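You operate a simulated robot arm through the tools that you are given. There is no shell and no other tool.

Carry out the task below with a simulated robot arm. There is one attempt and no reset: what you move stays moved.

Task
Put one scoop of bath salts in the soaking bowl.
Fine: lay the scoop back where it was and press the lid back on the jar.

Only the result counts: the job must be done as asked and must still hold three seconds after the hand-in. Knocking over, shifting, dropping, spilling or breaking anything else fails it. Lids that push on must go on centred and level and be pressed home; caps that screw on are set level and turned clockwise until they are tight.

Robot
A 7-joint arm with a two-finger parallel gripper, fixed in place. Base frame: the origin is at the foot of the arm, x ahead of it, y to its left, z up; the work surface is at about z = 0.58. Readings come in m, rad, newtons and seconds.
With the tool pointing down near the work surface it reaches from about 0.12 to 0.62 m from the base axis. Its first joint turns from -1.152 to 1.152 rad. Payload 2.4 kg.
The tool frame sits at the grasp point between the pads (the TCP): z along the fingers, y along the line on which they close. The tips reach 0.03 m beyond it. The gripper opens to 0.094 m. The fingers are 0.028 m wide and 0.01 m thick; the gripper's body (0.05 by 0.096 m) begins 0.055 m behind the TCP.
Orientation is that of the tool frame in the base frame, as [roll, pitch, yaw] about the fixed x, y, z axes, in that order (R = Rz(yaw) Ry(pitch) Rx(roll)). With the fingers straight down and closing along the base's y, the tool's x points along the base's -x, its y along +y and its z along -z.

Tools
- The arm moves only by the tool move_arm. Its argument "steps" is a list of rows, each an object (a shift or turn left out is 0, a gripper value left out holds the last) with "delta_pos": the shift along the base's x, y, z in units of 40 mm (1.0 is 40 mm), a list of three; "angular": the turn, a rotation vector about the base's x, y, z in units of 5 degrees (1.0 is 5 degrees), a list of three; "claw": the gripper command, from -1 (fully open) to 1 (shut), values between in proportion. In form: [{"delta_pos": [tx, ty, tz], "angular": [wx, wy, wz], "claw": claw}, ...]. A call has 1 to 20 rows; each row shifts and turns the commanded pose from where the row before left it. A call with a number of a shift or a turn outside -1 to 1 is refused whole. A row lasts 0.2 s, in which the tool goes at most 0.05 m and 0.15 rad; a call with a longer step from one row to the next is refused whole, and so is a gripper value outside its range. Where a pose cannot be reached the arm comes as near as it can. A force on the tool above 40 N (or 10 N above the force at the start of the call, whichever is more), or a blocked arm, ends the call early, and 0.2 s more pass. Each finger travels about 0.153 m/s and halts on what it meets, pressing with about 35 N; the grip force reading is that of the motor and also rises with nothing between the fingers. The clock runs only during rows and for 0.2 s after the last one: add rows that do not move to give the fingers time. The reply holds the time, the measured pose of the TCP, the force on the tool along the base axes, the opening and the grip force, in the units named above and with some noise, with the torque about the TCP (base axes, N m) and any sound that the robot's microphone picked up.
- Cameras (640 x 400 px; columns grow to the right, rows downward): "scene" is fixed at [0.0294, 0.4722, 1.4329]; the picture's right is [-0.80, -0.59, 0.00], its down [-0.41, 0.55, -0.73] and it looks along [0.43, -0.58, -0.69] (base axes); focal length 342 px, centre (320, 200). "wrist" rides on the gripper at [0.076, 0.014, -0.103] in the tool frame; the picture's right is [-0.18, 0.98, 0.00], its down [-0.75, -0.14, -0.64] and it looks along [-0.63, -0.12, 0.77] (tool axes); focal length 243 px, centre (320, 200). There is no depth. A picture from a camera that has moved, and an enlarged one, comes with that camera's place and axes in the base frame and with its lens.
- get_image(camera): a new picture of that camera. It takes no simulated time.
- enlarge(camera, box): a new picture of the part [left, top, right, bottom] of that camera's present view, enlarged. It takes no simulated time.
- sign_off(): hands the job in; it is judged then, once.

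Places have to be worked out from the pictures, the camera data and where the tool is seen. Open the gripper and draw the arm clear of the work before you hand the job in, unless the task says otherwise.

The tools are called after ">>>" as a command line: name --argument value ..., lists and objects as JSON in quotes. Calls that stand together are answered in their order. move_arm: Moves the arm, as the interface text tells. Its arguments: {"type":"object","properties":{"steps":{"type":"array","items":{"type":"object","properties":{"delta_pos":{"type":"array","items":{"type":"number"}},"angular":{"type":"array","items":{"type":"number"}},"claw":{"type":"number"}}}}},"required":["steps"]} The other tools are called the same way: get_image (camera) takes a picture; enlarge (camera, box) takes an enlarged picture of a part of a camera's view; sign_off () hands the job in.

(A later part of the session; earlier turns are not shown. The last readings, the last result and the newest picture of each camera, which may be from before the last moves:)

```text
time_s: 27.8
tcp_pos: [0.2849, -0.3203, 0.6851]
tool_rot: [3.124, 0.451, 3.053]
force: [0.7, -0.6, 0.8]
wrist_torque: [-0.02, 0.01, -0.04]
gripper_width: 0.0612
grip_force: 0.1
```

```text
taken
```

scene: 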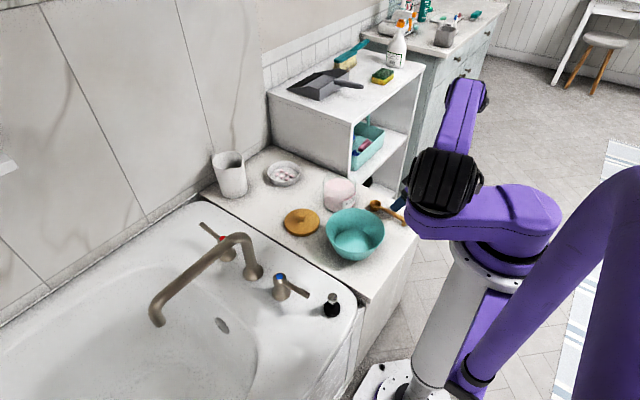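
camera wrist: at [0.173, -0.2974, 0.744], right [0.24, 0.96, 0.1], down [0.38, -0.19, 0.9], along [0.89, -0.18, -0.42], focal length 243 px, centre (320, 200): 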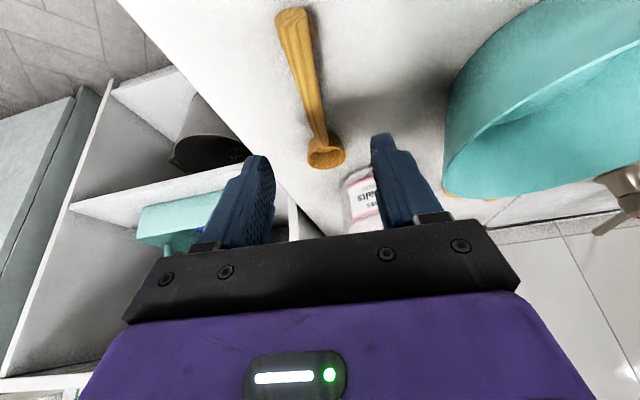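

The fingers straddle the handle line well; the handle passes y ≈ -0.322 at the grip point. I'll lower to z ≈ 0.62 (tips around 0.587) with a 2 mm y correction.

>>> move_arm --steps '[{"delta_pos": [0, -0.04, -0.7]}, {"delta_pos": [0, 0, -0.5]}, {"delta_pos": [0, 0, -0.25]}, {"delta_pos": [0, 0, -0.15]}, {"delta_pos": [0, 0, 0]}]'

>>> get_image --camera "wrist"

>>> enlarge --camera "scene" --box '[340, 160, 440, 260]'

```text
time_s: 29.0
tcp_pos: [0.2836, -0.3207, 0.6215]
tool_rot: [3.122, 0.453, 3.054]
force: [-0.1, -0.3, 0.3]
wrist_torque: [-0.02, -0.03, 0.0]
gripper_width: 0.061
grip_force: 0.1
```

```text
taken
camera wrist: at [0.1724, -0.2987, 0.6806], right [0.24, 0.97, 0.1], down [0.38, -0.19, 0.9], along [0.89, -0.18, -0.42], focal length 243 px, centre (320, 200)
```

wrist: 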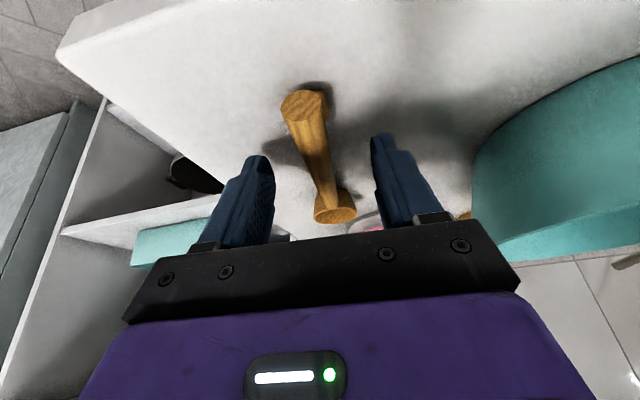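

```text
4.00 times, centred on (390, 210) of scene
camera zoom: at [0.0294, 0.4722, 1.4329], right [-0.8, -0.59, 0.0], down [-0.41, 0.55, -0.73], along [0.43, -0.58, -0.69], focal length 1370 px, centre (40, 160)
```

zoom: 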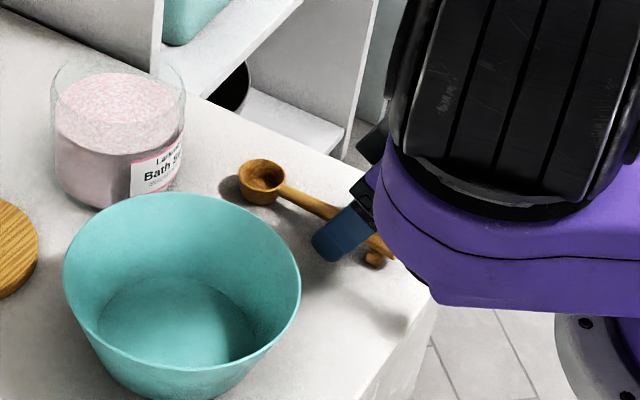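

The handle lies centred between the pads. Closing the gripper on it now.

>>> move_arm --steps '[{"claw": 0.3}, {"claw": 0.5}, {"claw": 0.7}, {"claw": 1}, {"delta_pos": [0, 0, 0]}, {"delta_pos": [0, 0, 0]}]'

>>> get_image --camera "wrist"

>>> enlarge --camera "scene" --box '[340, 160, 440, 260]'

```text
time_s: 30.4
tcp_pos: [0.2847, -0.3211, 0.622]
tool_rot: [3.122, 0.453, 3.051]
force: [-0.8, -0.4, -1.4]
wrist_torque: [-0.01, -0.03, 0.01]
gripper_width: 0.0144
grip_force: 35.1
```

```text
taken
camera wrist: at [0.1723, -0.2987, 0.6807], right [0.24, 0.96, 0.1], down [0.38, -0.19, 0.9], along [0.89, -0.18, -0.42], focal length 243 px, centre (320, 200)
```

wrist: 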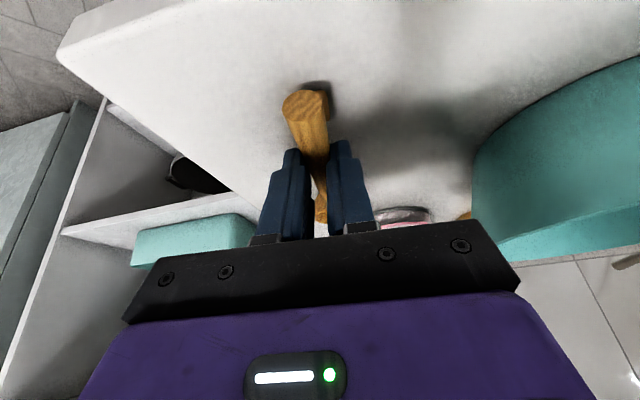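

```text
4.00 times, centred on (390, 210) of scene
camera zoom: at [0.0294, 0.4722, 1.4329], right [-0.8, -0.59, 0.0], down [-0.41, 0.55, -0.73], along [0.43, -0.58, -0.69], focal length 1370 px, centre (40, 160)
```

zoom: 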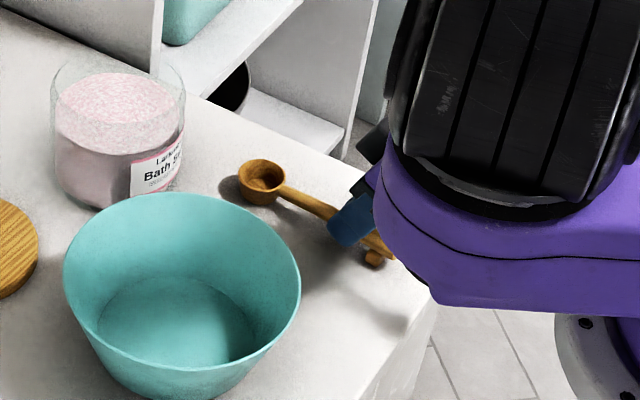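

Grip holds at 14.4 mm and the scoop hasn't shifted. I'll lift it straight up a little and verify it comes along without rotating.

>>> move_arm --steps '[{"delta_pos": [0, 0, 0.15]}, {"delta_pos": [0, 0, 0.3]}, {"delta_pos": [0, 0, 0.5]}, {"delta_pos": [0, 0, 0.5]}, {"delta_pos": [0, 0, 0.5]}, {"delta_pos": [0, 0, 0]}]'

>>> get_image --camera "wrist"

>>> enlarge --camera "scene" --box '[320, 130, 440, 250]'

```text
time_s: 31.8
tcp_pos: [0.2839, -0.321, 0.7007]
tool_rot: [3.124, 0.45, 3.051]
force: [-0.2, 0.4, 0.1]
wrist_torque: [-0.01, -0.02, 0.0]
gripper_width: 0.0143
grip_force: 35.0
```

```text
taken
camera wrist: at [0.1716, -0.2982, 0.7594], right [0.24, 0.96, 0.1], down [0.38, -0.19, 0.9], along [0.89, -0.18, -0.42], focal length 243 px, centre (320, 200)
```

wrist: 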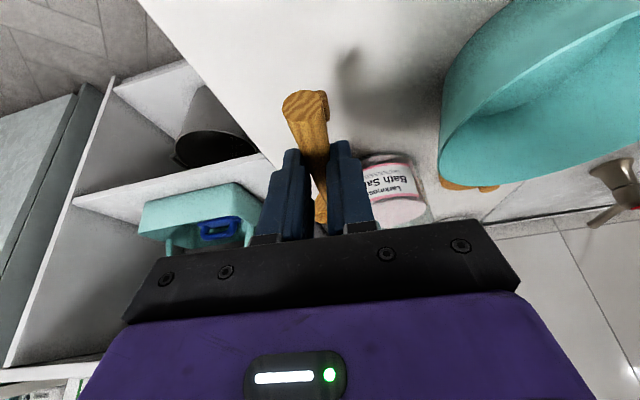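

```text
3.33 times, centred on (380, 190) of scene
camera zoom: at [0.0294, 0.4722, 1.4329], right [-0.8, -0.59, 0.0], down [-0.41, 0.55, -0.73], along [0.43, -0.58, -0.69], focal length 1142 px, centre (120, 233)
```

zoom: 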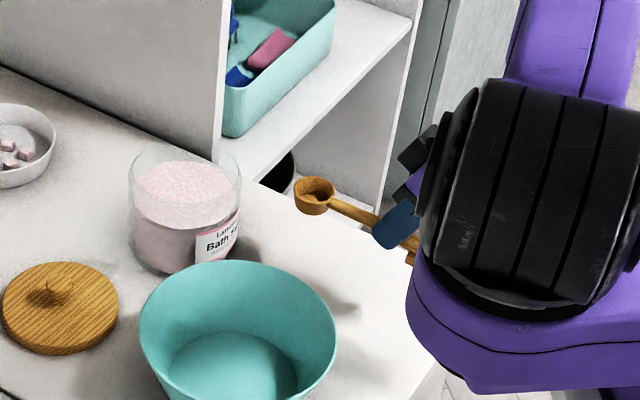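

The scoop is held rigidly and level. Before filling it, I'll test with the empty scoop, high over the soaking bowl, whether the arm can pitch the scoop steeply enough to pour.

>>> move_arm --steps '[{"delta_pos": [0, 0.1, 0.9]}, {"delta_pos": [0, 0.1, 0.9]}, {"delta_pos": [0, 0.1, 0.9]}, {"delta_pos": [0, 0.1, 0.9]}, {"delta_pos": [0.075, 0.36, 0], "angular": [0.087, 0.996, 0]}, {"delta_pos": [0.075, 0.36, 0], "angular": [0.087, 0.996, 0]}, {"delta_pos": [0.075, 0.36, 0], "angular": [0.087, 0.996, 0]}, {"delta_pos": [0.075, 0.36, 0], "angular": [0.087, 0.996, 0]}, {"delta_pos": [0.075, 0.36, 0], "angular": [0.087, 0.996, 0]}, {"delta_pos": [0.075, 0.36, 0], "angular": [0.087, 0.996, 0]}, {"delta_pos": [0.075, 0.36, 0], "angular": [0.087, 0.996, 0]}, {"delta_pos": [0.075, 0.36, 0], "angular": [0.087, 0.996, 0]}, {"delta_pos": [0.075, 0.36, 0], "angular": [0.087, 0.996, 0]}, {"delta_pos": [0.075, 0.36, 0], "angular": [0.087, 0.996, 0]}, {"delta_pos": [0.075, 0.36, 0], "angular": [0.087, 0.996, 0]}, {"delta_pos": [0.075, 0.0, 0], "angular": [0.087, 0.996, 0]}, {"delta_pos": [0, 0, 0]}]'

>>> get_image --camera "scene"

>>> get_image --camera "wrist"

```text
time_s: 35.4
tcp_pos: [0.3202, -0.1463, 0.8424]
tool_rot: [3.126, -0.598, 3.053]
force: [-0.1, -0.3, -0.4]
wrist_torque: [0.03, -0.01, 0.04]
gripper_width: 0.0144
grip_force: 35.2
```

```text
taken
```

scene: 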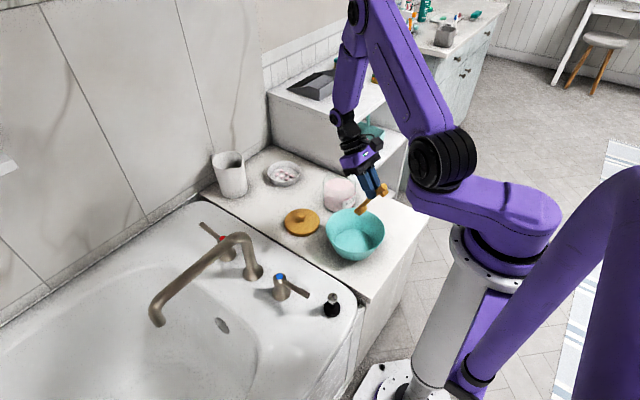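

```text
taken
camera wrist: at [0.3162, -0.1336, 0.9703], right [0.25, 0.96, -0.09], down [0.97, -0.24, 0.11], along [0.08, -0.11, -0.99], focal length 243 px, centre (320, 200)
```

wrist: 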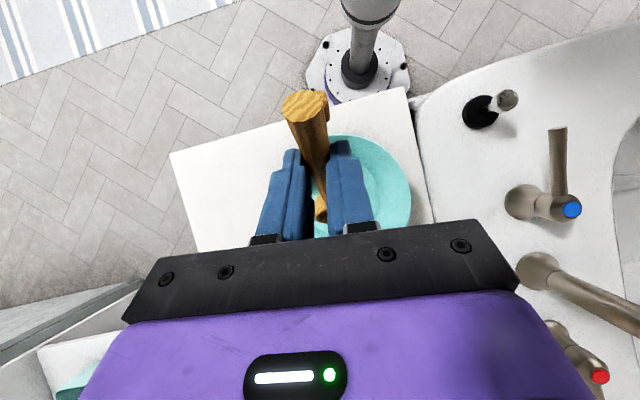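

The arm reaches 60° scoop pitch easily here. I'll continue pitching toward about 105° to find the limit, and use this downward view to locate the soaking bowl's rim.

>>> enlarge --camera "wrist" --box '[200, 80, 460, 250]'

>>> move_arm --steps '[{"delta_pos": [0.2, -0.01, 0], "angular": [0.087, 0.996, 0]}, {"delta_pos": [0.2, -0.01, 0], "angular": [0.087, 0.996, 0]}, {"delta_pos": [0.2, -0.01, 0], "angular": [0.087, 0.996, 0]}, {"delta_pos": [0.2, -0.01, 0], "angular": [0.087, 0.996, 0]}, {"delta_pos": [0.2, -0.01, 0], "angular": [0.087, 0.996, 0]}, {"delta_pos": [0.2, -0.01, 0], "angular": [0.087, 0.996, 0]}, {"delta_pos": [0.2, -0.01, 0], "angular": [0.087, 0.996, 0]}, {"delta_pos": [0.2, -0.01, 0], "angular": [0.087, 0.996, 0]}, {"delta_pos": [0, 0, 0]}]'

>>> get_image --camera "scene"

>>> get_image --camera "wrist"

```text
2.35 times, centred on (330, 165) of wrist
camera zoom: at [0.3162, -0.1336, 0.9703], right [0.25, 0.96, -0.09], down [0.97, -0.24, 0.11], along [0.08, -0.11, -0.99], focal length 571 px, centre (296, 282)
```

zoom: 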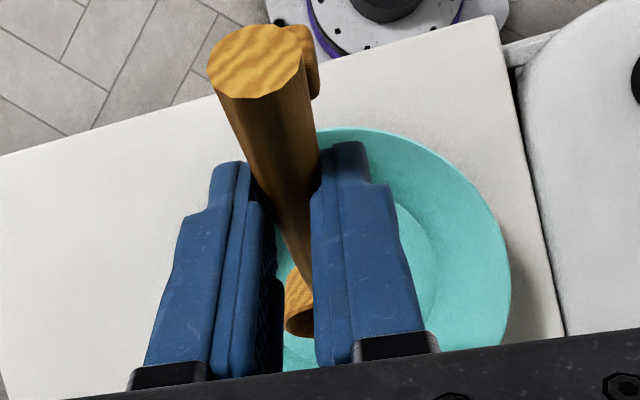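

```text
time_s: 37.4
tcp_pos: [0.3836, -0.1495, 0.8436]
tool_rot: [3.129, -1.296, 3.049]
force: [-0.5, -0.6, -0.9]
wrist_torque: [0.0, 0.03, 0.01]
gripper_width: 0.0148
grip_force: 35.4
```

```text
taken
```

scene: 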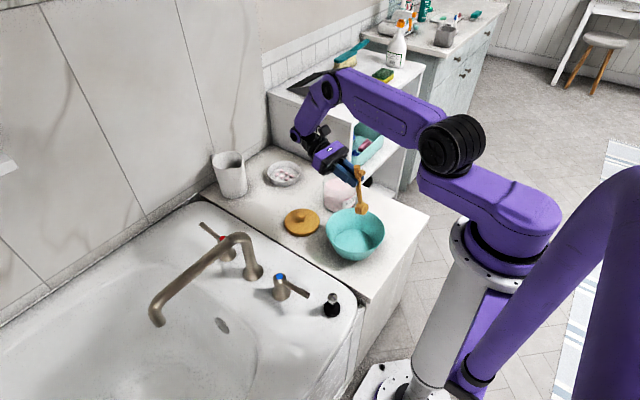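

```text
taken
camera wrist: at [0.4632, -0.1439, 0.9454], right [0.15, 0.97, -0.17], down [0.8, -0.22, -0.55], along [-0.57, -0.06, -0.82], focal length 243 px, centre (320, 200)
```

wrist: 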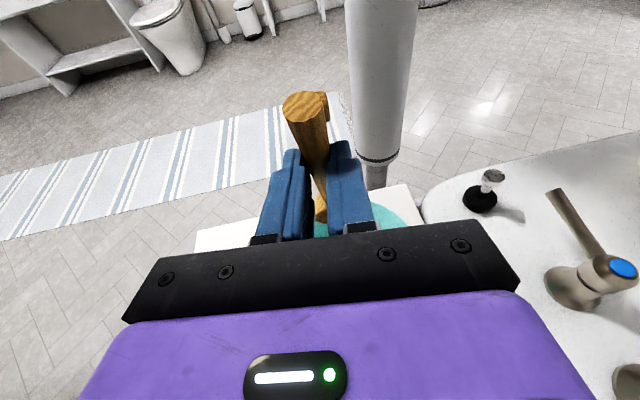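

The arm can pitch the scoop to 100° over the bowl, so pouring is feasible. Now I'll return to about 50° pitch above the jar mouth and check alignment with the salt before dipping.

>>> move_arm --steps '[{"delta_pos": [0.166, -0.305, -0.1], "angular": [-0.087, -0.996, 0]}, {"delta_pos": [0.166, -0.305, -0.1], "angular": [-0.087, -0.996, 0]}, {"delta_pos": [0.166, -0.305, -0.1], "angular": [-0.087, -0.996, 0]}, {"delta_pos": [0.166, -0.305, -0.1], "angular": [-0.087, -0.996, 0]}, {"delta_pos": [0.166, -0.305, -0.1], "angular": [-0.087, -0.996, 0]}, {"delta_pos": [0.166, -0.305, -0.1], "angular": [-0.087, -0.996, 0]}, {"delta_pos": [0.166, -0.305, -0.1], "angular": [-0.087, -0.996, 0]}, {"delta_pos": [0.166, -0.305, -0.1], "angular": [-0.087, -0.996, 0]}, {"delta_pos": [0.166, -0.305, -0.1], "angular": [-0.087, -0.996, 0]}, {"delta_pos": [0.166, -0.305, -0.1], "angular": [-0.087, -0.996, 0]}, {"delta_pos": [0, 0, 0]}]'

>>> get_image --camera "wrist"

>>> enlarge --camera "scene" --box '[280, 110, 400, 230]'

```text
time_s: 39.8
tcp_pos: [0.4507, -0.2721, 0.8024]
tool_rot: [3.123, -0.42, 3.052]
force: [0.1, 0.0, -0.2]
wrist_torque: [0.03, -0.02, 0.0]
gripper_width: 0.0144
grip_force: 34.7
```

```text
taken
camera wrist: at [0.4234, -0.2576, 0.9273], right [0.26, 0.96, -0.06], down [0.93, -0.24, 0.28], along [0.25, -0.13, -0.96], focal length 243 px, centre (320, 200)
```

wrist: 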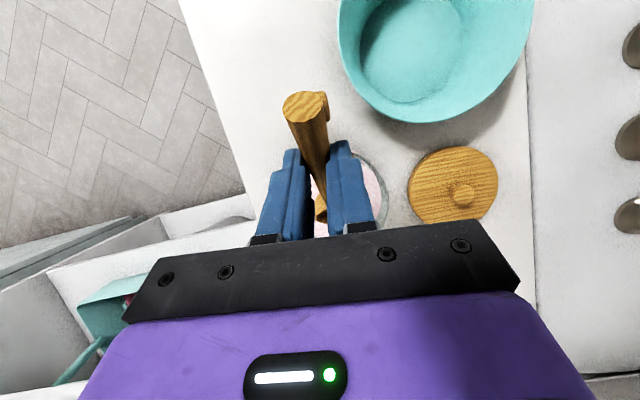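

```text
3.33 times, centred on (340, 170) of scene
camera zoom: at [0.0295, 0.4722, 1.4329], right [-0.8, -0.59, 0.0], down [-0.41, 0.55, -0.73], along [0.43, -0.58, -0.69], focal length 1142 px, centre (253, 300)
```

zoom: 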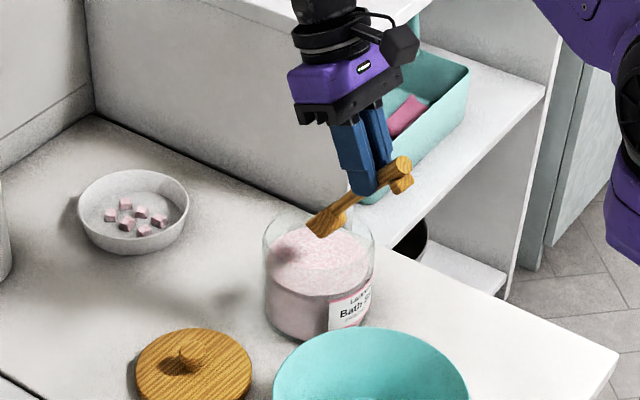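

>>> enlarge --camera "scene" --box '[315, 150, 375, 220]'

>>> enlarge --camera "wrist" --box '[240, 80, 420, 250]'

```text
5.71 times, centred on (345, 185) of scene
camera zoom: at [0.0295, 0.4722, 1.4329], right [-0.8, -0.59, 0.0], down [-0.41, 0.55, -0.73], along [0.43, -0.58, -0.69], focal length 1957 px, centre (177, 286)
```

zoom: 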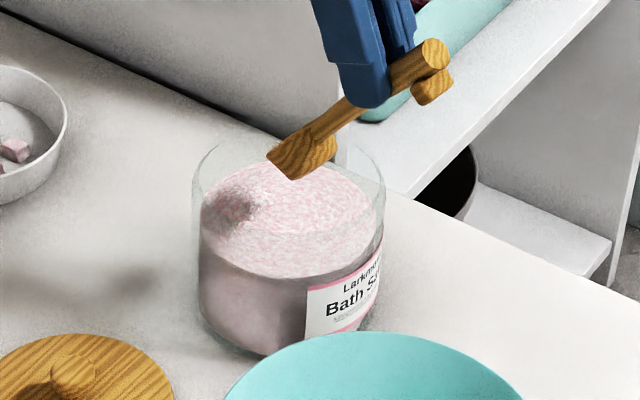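

```text
2.35 times, centred on (330, 165) of wrist
camera zoom: at [0.4234, -0.2576, 0.9273], right [0.26, 0.96, -0.06], down [0.93, -0.24, 0.28], along [0.25, -0.13, -0.96], focal length 571 px, centre (296, 282)
```

zoom: 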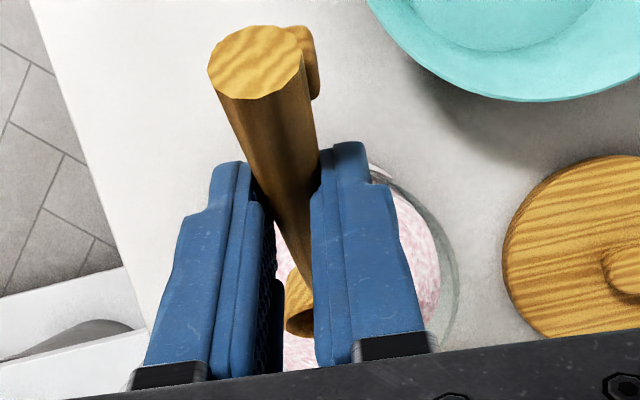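

Alignment looks good: cup centred over the jar mouth, jar rim at z ≈ 0.675, salt surface at about 0.652. I'll lower 50 mm first, then check finger and handle clearance to the rim.

>>> move_arm --steps '[{"delta_pos": [0, 0, -0.4]}, {"delta_pos": [0, 0, -0.4]}, {"delta_pos": [0, 0, -0.4]}, {"delta_pos": [0, 0, 0]}]'

>>> enlarge --camera "scene" --box '[315, 150, 375, 220]'

>>> enlarge --camera "wrist" --box '[240, 80, 420, 250]'

```text
time_s: 40.8
tcp_pos: [0.45, -0.2713, 0.7547]
tool_rot: [3.125, -0.42, 3.052]
force: [0.1, 0.0, 0.0]
wrist_torque: [-0.02, 0.0, 0.02]
gripper_width: 0.0147
grip_force: 34.8
```

```text
5.71 times, centred on (345, 185) of scene
camera zoom: at [0.0294, 0.4722, 1.4329], right [-0.8, -0.59, 0.0], down [-0.41, 0.55, -0.73], along [0.43, -0.58, -0.69], focal length 1957 px, centre (177, 286)
```

zoom: 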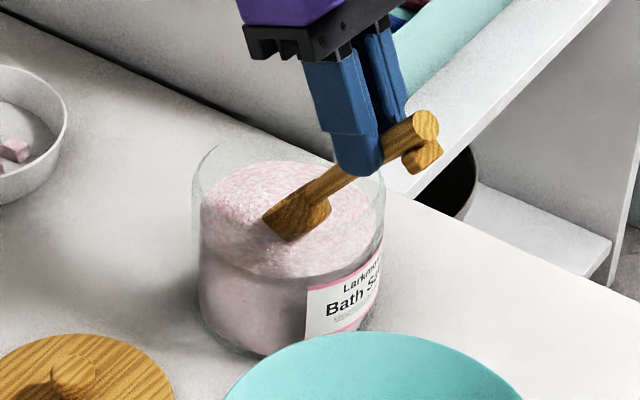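

```text
2.35 times, centred on (330, 165) of wrist
camera zoom: at [0.4239, -0.2562, 0.8802], right [0.26, 0.96, -0.06], down [0.93, -0.24, 0.28], along [0.25, -0.13, -0.96], focal length 571 px, centre (296, 282)
```

zoom: 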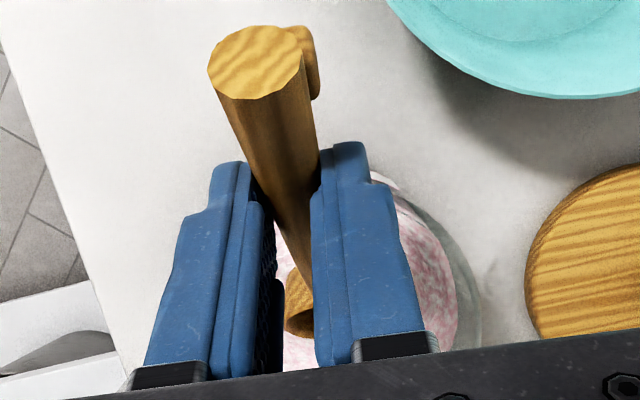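

The cup is just above the salt at the jar's centre, handle and fingertips clear of the rim. I'll plunge in small steps to about TCP z 0.722.

>>> move_arm --steps '[{"delta_pos": [0, 0, -0.2]}, {"delta_pos": [0, 0, -0.2]}, {"delta_pos": [0, 0, 0]}]'

>>> enlarge --camera "scene" --box '[315, 150, 375, 220]'

```text
time_s: 41.6
tcp_pos: [0.4504, -0.2703, 0.7401]
tool_rot: [3.125, -0.421, 3.053]
force: [0.5, 0.4, -0.4]
wrist_torque: [-0.06, 0.0, -0.02]
gripper_width: 0.0147
grip_force: 35.2
```

```text
5.71 times, centred on (345, 185) of scene
camera zoom: at [0.0294, 0.4722, 1.4329], right [-0.8, -0.59, 0.0], down [-0.41, 0.55, -0.73], along [0.43, -0.58, -0.69], focal length 1957 px, centre (177, 286)
```

zoom: 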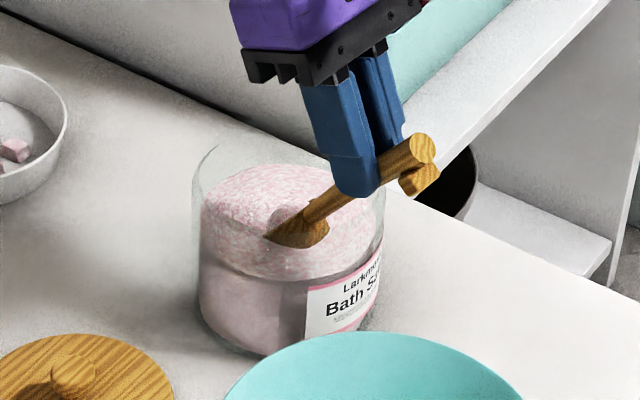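

The cup is sinking into the salt with no notable force. Going down a further 16 mm, keeping the fingertips above the rim.

>>> move_arm --steps '[{"delta_pos": [0, 0, -0.2]}, {"delta_pos": [0, 0, -0.2]}, {"delta_pos": [0, 0, 0]}]'

>>> enlarge --camera "scene" --box '[315, 150, 375, 220]'

>>> enlarge --camera "wrist" --box '[240, 80, 420, 250]'

```text
time_s: 42.4
tcp_pos: [0.4514, -0.2711, 0.726]
tool_rot: [3.125, -0.417, 3.052]
force: [7.8, -2.1, 13.8]
wrist_torque: [-0.06, -0.47, -0.04]
gripper_width: 0.0145
grip_force: 35.0
```

```text
5.71 times, centred on (345, 185) of scene
camera zoom: at [0.0294, 0.4722, 1.4329], right [-0.8, -0.59, 0.0], down [-0.41, 0.55, -0.73], along [0.43, -0.58, -0.69], focal length 1957 px, centre (177, 286)
```

zoom: 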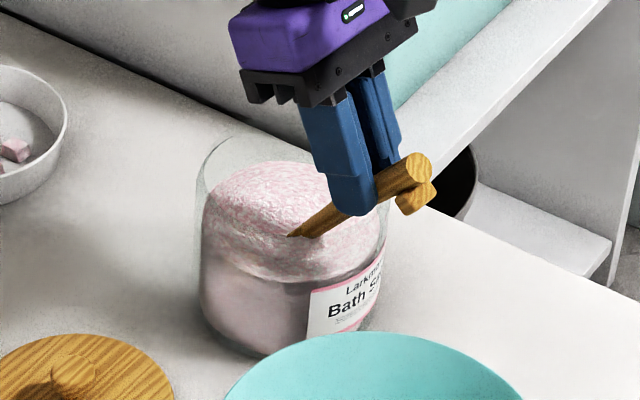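

```text
2.35 times, centred on (330, 165) of wrist
camera zoom: at [0.4249, -0.2565, 0.8496], right [0.26, 0.96, -0.06], down [0.93, -0.23, 0.28], along [0.26, -0.13, -0.96], focal length 571 px, centre (296, 282)
```

zoom: 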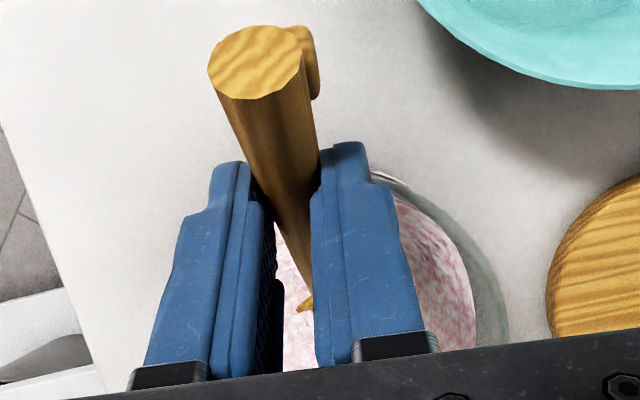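

A contact force of ~14 N up and 8 N in +x showed up, and the jar seems nudged by a couple of millimetres. The torque suggests the handle is touching the near rim. I'll back up 8 mm right away and re-check the jar.

>>> move_arm --steps '[{"delta_pos": [0, 0, 0.1]}, {"delta_pos": [0, 0, 0.1]}, {"delta_pos": [0, 0, 0]}]'

>>> enlarge --camera "scene" --box '[315, 150, 375, 220]'

```text
time_s: 43.2
tcp_pos: [0.4499, -0.271, 0.7316]
tool_rot: [3.126, -0.422, 3.054]
force: [0.2, -0.8, -0.8]
wrist_torque: [0.02, 0.0, 0.02]
gripper_width: 0.0146
grip_force: 34.5
```

```text
5.71 times, centred on (345, 185) of scene
camera zoom: at [0.0294, 0.4722, 1.4329], right [-0.8, -0.59, 0.0], down [-0.41, 0.55, -0.73], along [0.43, -0.58, -0.69], focal length 1957 px, centre (177, 286)
```

zoom: 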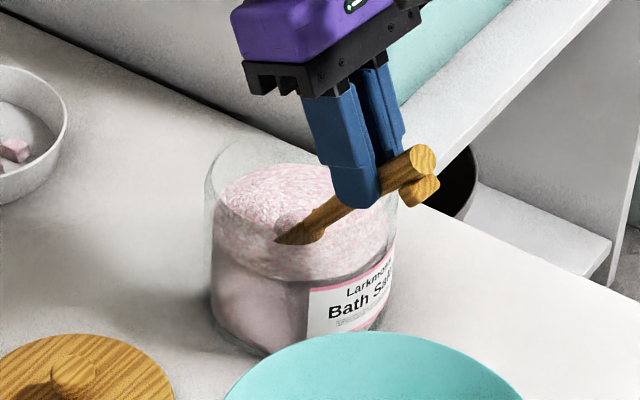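

>>> enlarge --camera "wrist" --box '[200, 60, 460, 250]'

>>> enlarge --camera "scene" --box '[325, 160, 365, 205]'

```text
2.11 times, centred on (330, 155) of wrist
camera zoom: at [0.4237, -0.2565, 0.8567], right [0.26, 0.96, -0.06], down [0.93, -0.24, 0.27], along [0.25, -0.13, -0.96], focal length 511 px, centre (299, 295)
```

zoom: 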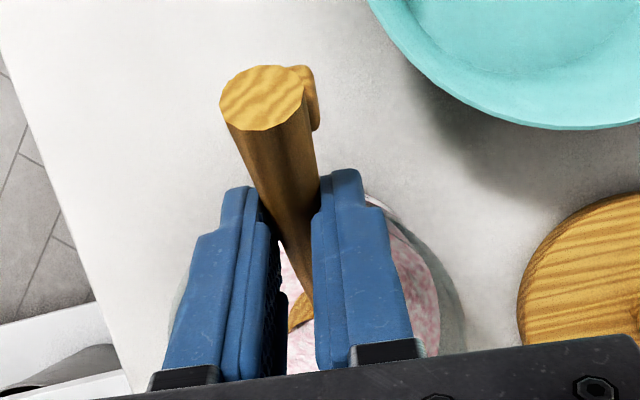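

```text
8.89 times, centred on (345, 182) of scene
camera zoom: at [0.0294, 0.4722, 1.4329], right [-0.8, -0.59, 0.0], down [-0.41, 0.55, -0.73], along [0.43, -0.58, -0.69], focal length 3044 px, centre (98, 356)
```

zoom: 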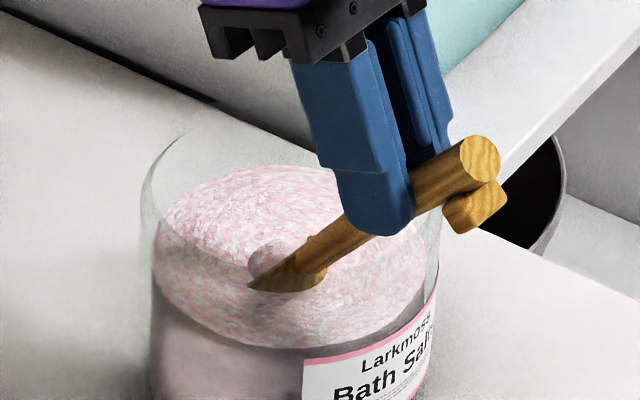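

The cup now shows a mound of salt and the force is back to zero. The jar slid about 7 mm toward the base when the handle touched its rim, so I'll stay well off the rim from here. Next I'll lift and level the scoop together, keeping it over the jar.

>>> move_arm --steps '[{"delta_pos": [0, 0, 0.12], "angular": [-0.03, -0.4, 0]}, {"delta_pos": [0, 0, 0.12], "angular": [-0.06, -0.7, 0]}, {"delta_pos": [-0.05, 0, 0.12], "angular": [-0.087, -0.996, 0]}, {"delta_pos": [-0.08, 0, 0.12], "angular": [-0.087, -0.996, 0]}, {"delta_pos": [-0.08, 0, 0.15], "angular": [-0.087, -0.996, 0]}]'

>>> enlarge --camera "scene" --box '[315, 150, 375, 220]'

>>> enlarge --camera "wrist" --box '[200, 60, 460, 250]'

```text
time_s: 44.4
tcp_pos: [0.4415, -0.2725, 0.7569]
tool_rot: [3.125, -0.063, 3.055]
force: [0.4, 1.0, -0.7]
wrist_torque: [-0.01, 0.0, 0.02]
gripper_width: 0.0146
grip_force: 35.1
```

```text
5.71 times, centred on (345, 185) of scene
camera zoom: at [0.0294, 0.4722, 1.4329], right [-0.8, -0.59, 0.0], down [-0.41, 0.55, -0.73], along [0.43, -0.58, -0.69], focal length 1957 px, centre (177, 286)
```

zoom: 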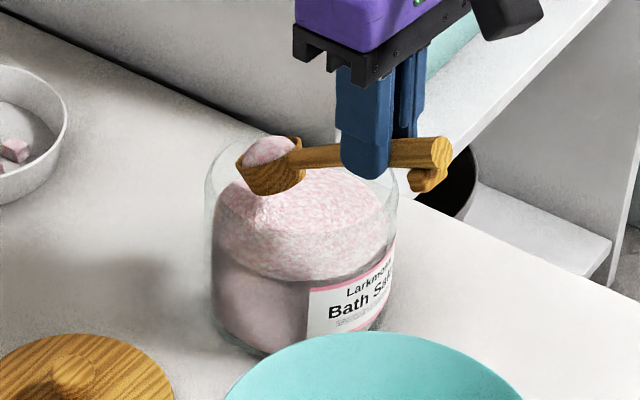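

```text
2.11 times, centred on (330, 155) of wrist
camera zoom: at [0.373, -0.2533, 0.8636], right [0.27, 0.96, 0.01], down [0.78, -0.22, 0.59], along [0.57, -0.15, -0.81], focal length 511 px, centre (299, 295)
```

zoom: 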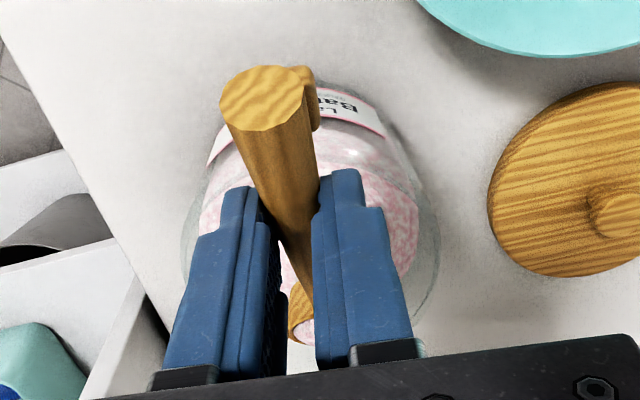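

The scoop holds a heaped mound of salt and the fingers and handle are clear of the rim. I'll finish levelling it while rising smoothly.

>>> move_arm --steps '[{"delta_pos": [0, 0, 0.2], "angular": [-0.07, -0.8, 0]}, {"delta_pos": [0, 0, 0.2], "angular": [-0.07, -0.8, 0]}, {"delta_pos": [0, 0, 0.2], "angular": [-0.07, -0.8, 0]}, {"delta_pos": [0, 0, 0.2], "angular": [-0.07, -0.8, 0]}, {"delta_pos": [0, 0, 0.2], "angular": [-0.07, -0.8, 0]}, {"delta_pos": [0, 0, 0.2], "angular": [-0.07, -0.8, 0]}, {"delta_pos": [0, 0, 0.1], "angular": [-0.07, -0.8, 0]}, {"delta_pos": [0, 0, 0]}]'

>>> enlarge --camera "scene" --box '[305, 130, 385, 220]'

>>> get_image --camera "scene"

```text
time_s: 46.2
tcp_pos: [0.442, -0.2722, 0.8082]
tool_rot: [3.121, 0.429, 3.054]
force: [0.4, 0.7, -0.5]
wrist_torque: [0.01, 0.03, 0.0]
gripper_width: 0.0145
grip_force: 34.8
```

```text
4.44 times, centred on (345, 175) of scene
camera zoom: at [0.0294, 0.4722, 1.4329], right [-0.8, -0.59, 0.0], down [-0.41, 0.55, -0.73], along [0.43, -0.58, -0.69], focal length 1522 px, centre (209, 311)
```

zoom: 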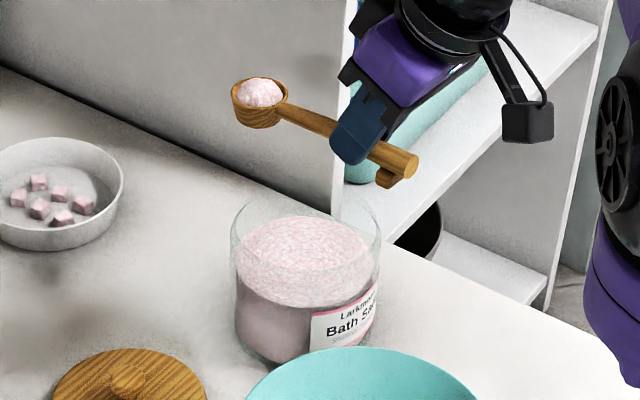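

```text
taken
```

scene: 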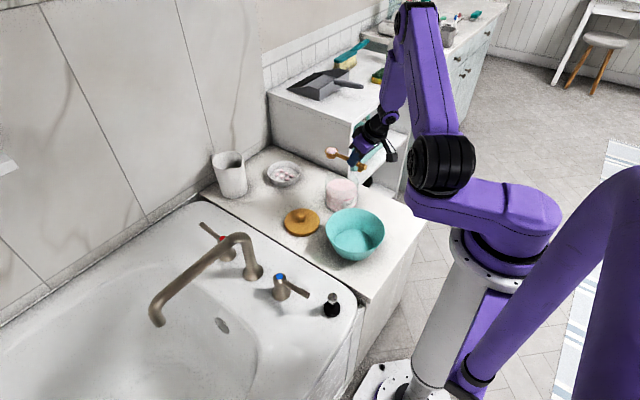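

The scoop is level and full. I'll carry it smoothly over the soaking bowl at the same height.

>>> move_arm --steps '[{"delta_pos": [-0.2, 0.15, 0]}, {"delta_pos": [-0.35, 0.26, 0]}, {"delta_pos": [-0.35, 0.26, 0]}, {"delta_pos": [-0.35, 0.26, 0]}, {"delta_pos": [-0.35, 0.26, 0]}, {"delta_pos": [-0.35, 0.26, 0]}, {"delta_pos": [-0.35, 0.26, 0]}, {"delta_pos": [-0.35, 0.26, 0]}, {"delta_pos": [-0.35, 0.26, 0]}, {"delta_pos": [-0.35, 0.26, 0]}, {"delta_pos": [-0.35, 0.26, 0]}, {"delta_pos": [-0.35, 0.26, 0]}, {"delta_pos": [0, 0, 0]}]'

>>> get_image --camera "scene"

>>> enlarge --camera "scene" --box '[300, 160, 420, 270]'

>>> get_image --camera "wrist"

```text
time_s: 49.0
tcp_pos: [0.2802, -0.1515, 0.8091]
tool_rot: [3.122, 0.427, 3.053]
force: [0.3, -0.1, -0.7]
wrist_torque: [-0.02, 0.05, -0.02]
gripper_width: 0.0146
grip_force: 35.3
```

```text
taken
```

scene: 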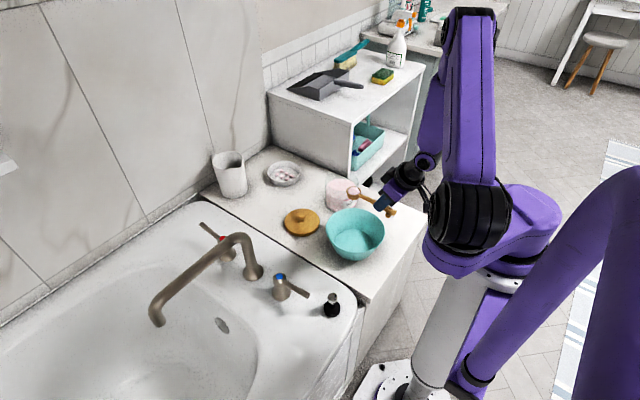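

```text
3.64 times, centred on (360, 215) of scene
camera zoom: at [0.0294, 0.4722, 1.4329], right [-0.8, -0.59, 0.0], down [-0.41, 0.55, -0.73], along [0.43, -0.58, -0.69], focal length 1245 px, centre (174, 146)
```

zoom: 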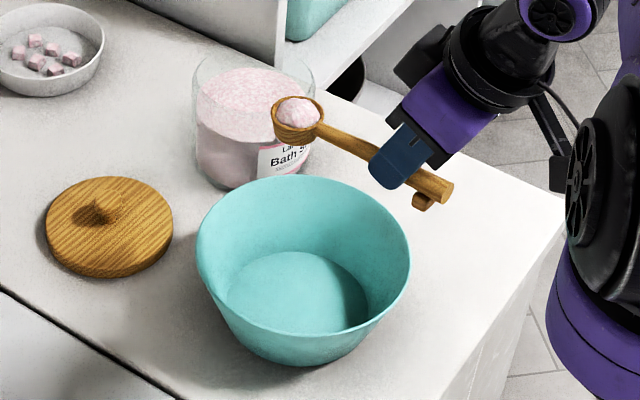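

```text
taken
camera wrist: at [0.1695, -0.1287, 0.8706], right [0.25, 0.96, 0.09], down [0.41, -0.19, 0.89], along [0.88, -0.18, -0.44], focal length 243 px, centre (320, 200)
```

wrist: 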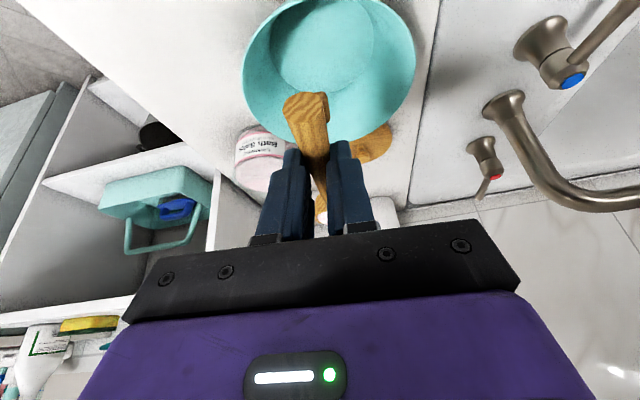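

The full scoop is over the bowl (cup near (0.374, -0.159, 0.79); bowl centre about (0.358, -0.143)). I'll lower it level to just above the bowl rim before tipping.

>>> move_arm --steps '[{"delta_pos": [-0.085, 0.0875, -0.4]}, {"delta_pos": [-0.085, 0.0875, -0.5]}, {"delta_pos": [-0.085, 0.0875, -0.5]}, {"delta_pos": [-0.085, 0.0875, -0.4]}, {"delta_pos": [0, 0, -0.2]}, {"delta_pos": [0, 0, 0]}]'

>>> enlarge --camera "scene" --box '[300, 160, 420, 270]'

>>> get_image --camera "wrist"

```text
time_s: 50.4
tcp_pos: [0.2808, -0.1614, 0.7656]
tool_rot: [3.117, 0.426, 3.053]
force: [0.1, 0.6, -0.1]
wrist_torque: [-0.02, 0.01, -0.03]
gripper_width: 0.0145
grip_force: 34.3
out of reach, approached as far as the arm can: row 1, 2, 3, 4
```

```text
3.64 times, centred on (360, 215) of scene
camera zoom: at [0.0294, 0.4722, 1.4329], right [-0.8, -0.59, 0.0], down [-0.41, 0.55, -0.73], along [0.43, -0.58, -0.69], focal length 1245 px, centre (174, 146)
```

zoom: 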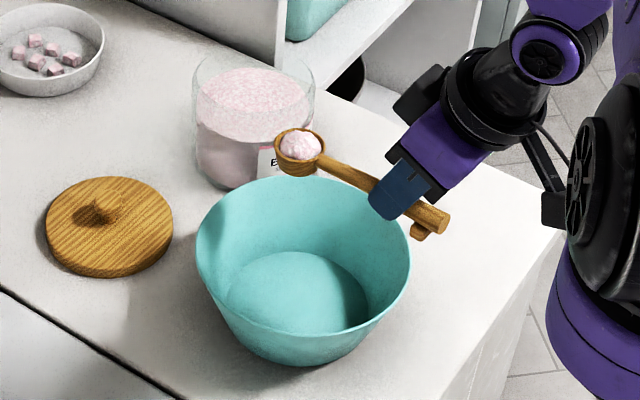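

```text
taken
camera wrist: at [0.1708, -0.1404, 0.8277], right [0.24, 0.96, 0.1], down [0.41, -0.19, 0.89], along [0.88, -0.18, -0.44], focal length 243 px, centre (320, 200)
```

wrist: 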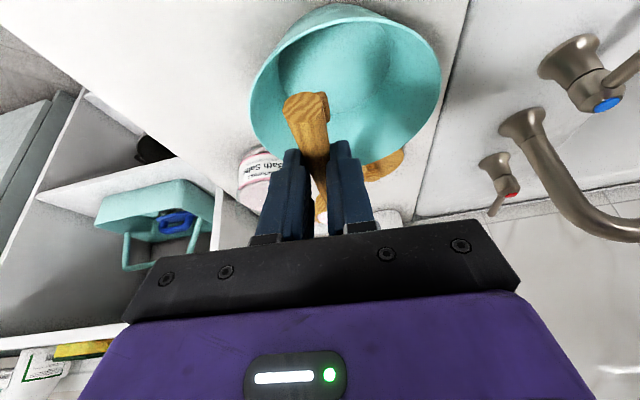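

The arm hit its inner reach limit, but as the scoop pitches the TCP moves outward, which eases that. I'll begin a gentle pitch to about 20° (the mound held at 29° earlier) while moving the cup toward the bowl centre and down.

>>> move_arm --steps '[{"delta_pos": [0.05, 0.056, 0], "angular": [0.087, 0.996, 0]}, {"delta_pos": [0.05, 0.056, 0], "angular": [0.087, 0.996, 0]}, {"delta_pos": [0.05, 0.056, 0], "angular": [0.087, 0.996, 0]}, {"delta_pos": [0.05, 0.056, 0], "angular": [0.087, 0.996, 0]}, {"delta_pos": [0, 0, 0]}]'

>>> enlarge --camera "scene" --box '[300, 160, 420, 270]'

>>> get_image --camera "wrist"

```text
time_s: 51.6
tcp_pos: [0.2868, -0.1501, 0.7631]
tool_rot: [3.124, 0.077, 3.054]
force: [0.8, 0.3, 0.3]
wrist_torque: [-0.01, -0.02, -0.01]
gripper_width: 0.0146
grip_force: 35.1
```

```text
3.64 times, centred on (360, 215) of scene
camera zoom: at [0.0295, 0.4722, 1.4329], right [-0.8, -0.59, 0.0], down [-0.41, 0.55, -0.73], along [0.43, -0.58, -0.69], focal length 1245 px, centre (174, 146)
```

zoom: 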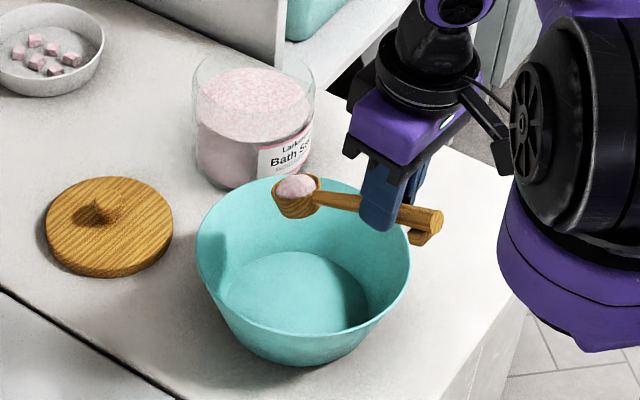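

```text
taken
camera wrist: at [0.2051, -0.1305, 0.8607], right [0.27, 0.96, 0.03], down [0.69, -0.21, 0.7], along [0.68, -0.16, -0.72], focal length 243 px, centre (320, 200)
```

wrist: 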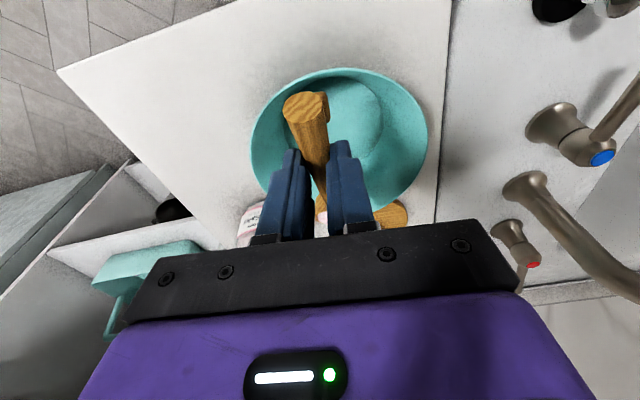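

The mound is stable and the cup is over the bowl just above rim level. Now I'll tip the scoop progressively while lowering the cup toward the bowl centre.

>>> move_arm --steps '[{"delta_pos": [0.1, 0.006, 0.1], "angular": [0.087, 0.996, 0]}, {"delta_pos": [0.11, 0.006, 0.09], "angular": [0.087, 0.996, 0]}, {"delta_pos": [0.125, 0.006, 0.08], "angular": [0.087, 0.996, 0]}, {"delta_pos": [0.138, 0.006, 0.068], "angular": [0.087, 0.996, 0]}, {"delta_pos": [0.15, 0.006, 0.053], "angular": [0.087, 0.996, 0]}, {"delta_pos": [0.16, 0.006, 0.038], "angular": [0.087, 0.996, 0]}, {"delta_pos": [0.168, 0.006, 0.022], "angular": [0.087, 0.996, 0]}, {"delta_pos": [0.175, 0.006, 0.005], "angular": [0.087, 0.996, 0]}, {"delta_pos": [0.18, 0.006, -0.012], "angular": [0.087, 0.996, 0]}, {"delta_pos": [0.183, 0.006, -0.03], "angular": [0.087, 0.996, 0]}]'

>>> enlarge --camera "scene" --box '[300, 160, 420, 270]'

>>> get_image --camera "wrist"

```text
time_s: 53.8
tcp_pos: [0.2548, -0.1185, 0.755]
tool_rot: [-3.079, -0.729, 3.014]
force: [0.2, -0.2, -0.3]
wrist_torque: [0.03, -0.01, 0.01]
gripper_width: 0.0145
grip_force: 34.8
out of reach, approached as far as the arm can: row 4, 5, 6, 7, 8, 9, 10
```

```text
3.64 times, centred on (360, 215) of scene
camera zoom: at [0.0294, 0.4722, 1.4329], right [-0.8, -0.59, 0.0], down [-0.41, 0.55, -0.73], along [0.43, -0.58, -0.69], focal length 1245 px, centre (174, 146)
```

zoom: 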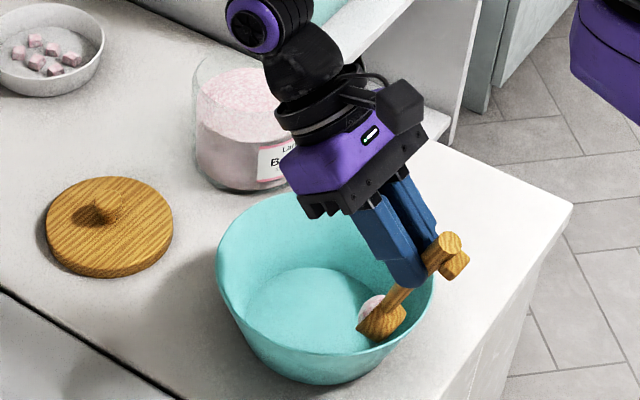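

```text
taken
camera wrist: at [0.2688, -0.0989, 0.8817], right [0.22, 0.96, -0.17], down [0.97, -0.23, -0.02], along [-0.06, -0.16, -0.99], focal length 243 px, centre (320, 200)
```

wrist: 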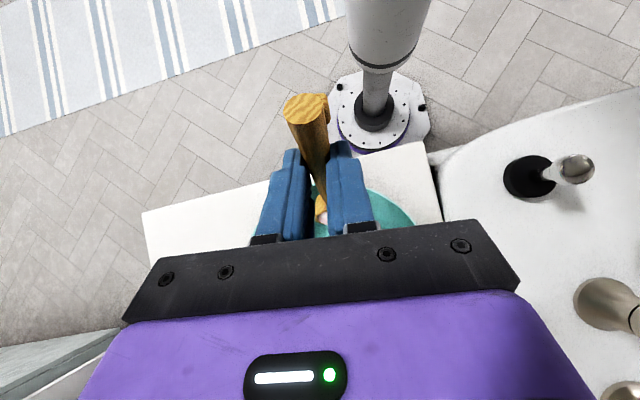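

The arm ran into an IK limit and swung inward, and the soaking bowl appears nudged about 2–3 cm toward the base. It is still upright, and the salt is still in the cup. I'll look closely before moving anything.

>>> enlarge --camera "scene" --box '[340, 200, 420, 270]'

>>> enlarge --camera "wrist" --box '[120, 80, 460, 250]'

>>> get_image --camera "scene"

```text
5.71 times, centred on (380, 235) of scene
camera zoom: at [0.0294, 0.4722, 1.4329], right [-0.8, -0.59, 0.0], down [-0.41, 0.55, -0.73], along [0.43, -0.58, -0.69], focal length 1957 px, centre (-23, 0)
```

zoom: 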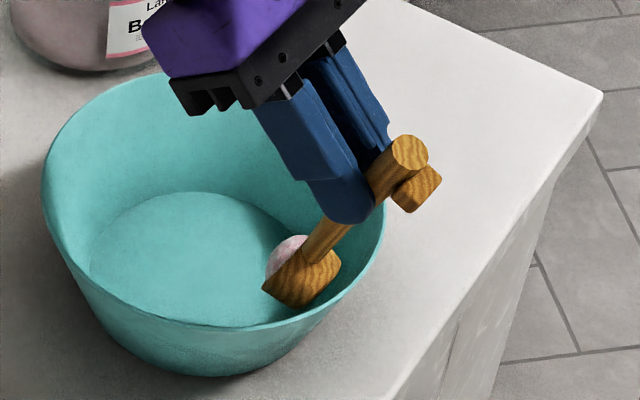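

```text
1.88 times, centred on (290, 165) of wrist
camera zoom: at [0.2688, -0.0989, 0.8817], right [0.22, 0.96, -0.17], down [0.97, -0.23, -0.02], along [-0.06, -0.16, -0.99], focal length 457 px, centre (376, 266)
```

zoom: 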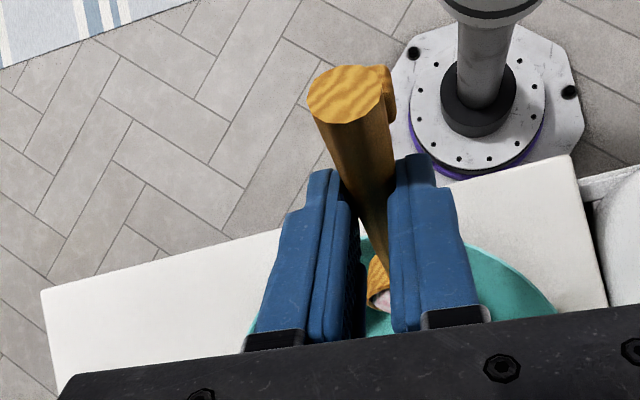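

```text
taken
```

scene: 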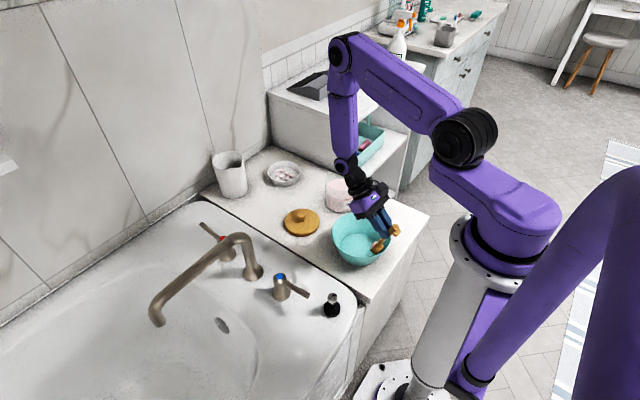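

The cup sits inside the bowl's opening, just above rim level, and the arm is now in an elbow posture that reached 60–100° pitch easily in my earlier test. I'll rise slightly and move the cup toward the middle of the bowl before tipping further.

>>> move_arm --steps '[{"delta_pos": [0, 0, 0.15]}, {"delta_pos": [0.1, -0.03, 0.1]}, {"delta_pos": [0.2, -0.06, 0]}, {"delta_pos": [0.2, -0.06, 0]}, {"delta_pos": [0.2, -0.06, 0]}, {"delta_pos": [0.2, -0.06, 0]}, {"delta_pos": [0.2, -0.06, 0]}, {"delta_pos": [0, 0, 0]}]'

>>> enlarge --camera "scene" --box '[300, 160, 420, 270]'

>>> get_image --camera "wrist"

```text
time_s: 55.6
tcp_pos: [0.2574, -0.1187, 0.7545]
tool_rot: [-3.08, -0.728, 3.016]
force: [0.1, -0.3, -0.9]
wrist_torque: [-0.02, -0.01, -0.02]
gripper_width: 0.0144
grip_force: 35.3
out of reach, approached as far as the arm can: row 1, 2, 3, 4, 5, 6, 7
```

```text
3.64 times, centred on (360, 215) of scene
camera zoom: at [0.0294, 0.4722, 1.4329], right [-0.8, -0.59, 0.0], down [-0.41, 0.55, -0.73], along [0.43, -0.58, -0.69], focal length 1245 px, centre (174, 146)
```

zoom: 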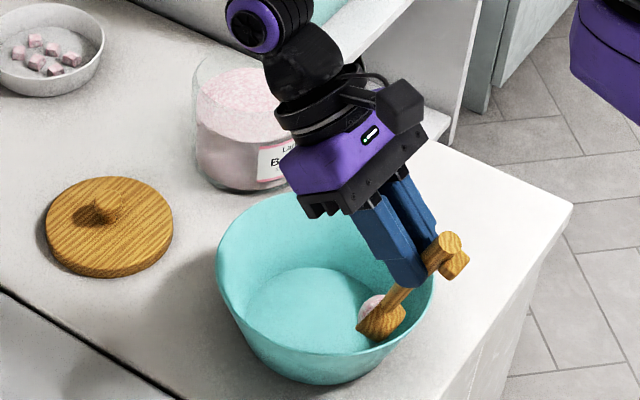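

```text
taken
camera wrist: at [0.2689, -0.099, 0.8817], right [0.22, 0.96, -0.17], down [0.97, -0.23, -0.02], along [-0.05, -0.16, -0.99], focal length 243 px, centre (320, 200)
```

wrist: 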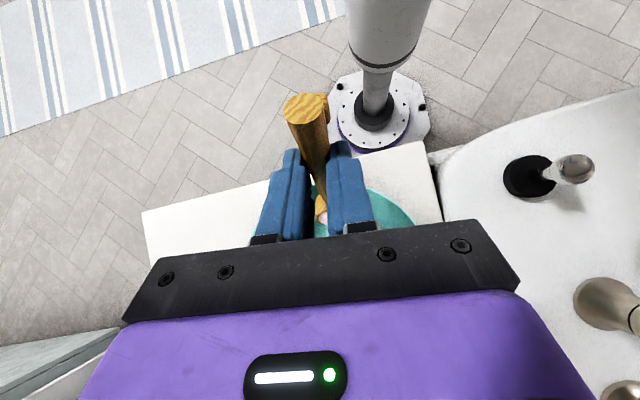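

The arm is stuck against a joint limit in that direction (no motion, no force). I'll probe with a small pure pitch increase, since the cup is already inside the bowl's opening.

>>> move_arm --steps '[{"delta_pos": [0, 0, 0], "angular": [0.087, 0.6, 0]}]'

>>> move_arm --steps '[{"delta_pos": [0, 0, 0.1], "angular": [0, 0, 0]}]'

```text
time_s: 56.0
tcp_pos: [0.2382, -0.1114, 0.7529]
tool_rot: [-3.088, -0.784, 3.018]
force: [1.2, -1.0, 0.1]
wrist_torque: [-0.02, -0.12, -0.03]
gripper_width: 0.0145
grip_force: 35.4
out of reach, approached as far as the arm can: row 1
```

```text
time_s: 56.4
tcp_pos: [0.2375, -0.1109, 0.7525]
tool_rot: [-3.091, -0.783, 3.019]
force: [0.5, 0.1, 0.2]
wrist_torque: [-0.04, -0.1, 0.0]
gripper_width: 0.0144
grip_force: 34.3
out of reach, approached as far as the arm can: row 1
```

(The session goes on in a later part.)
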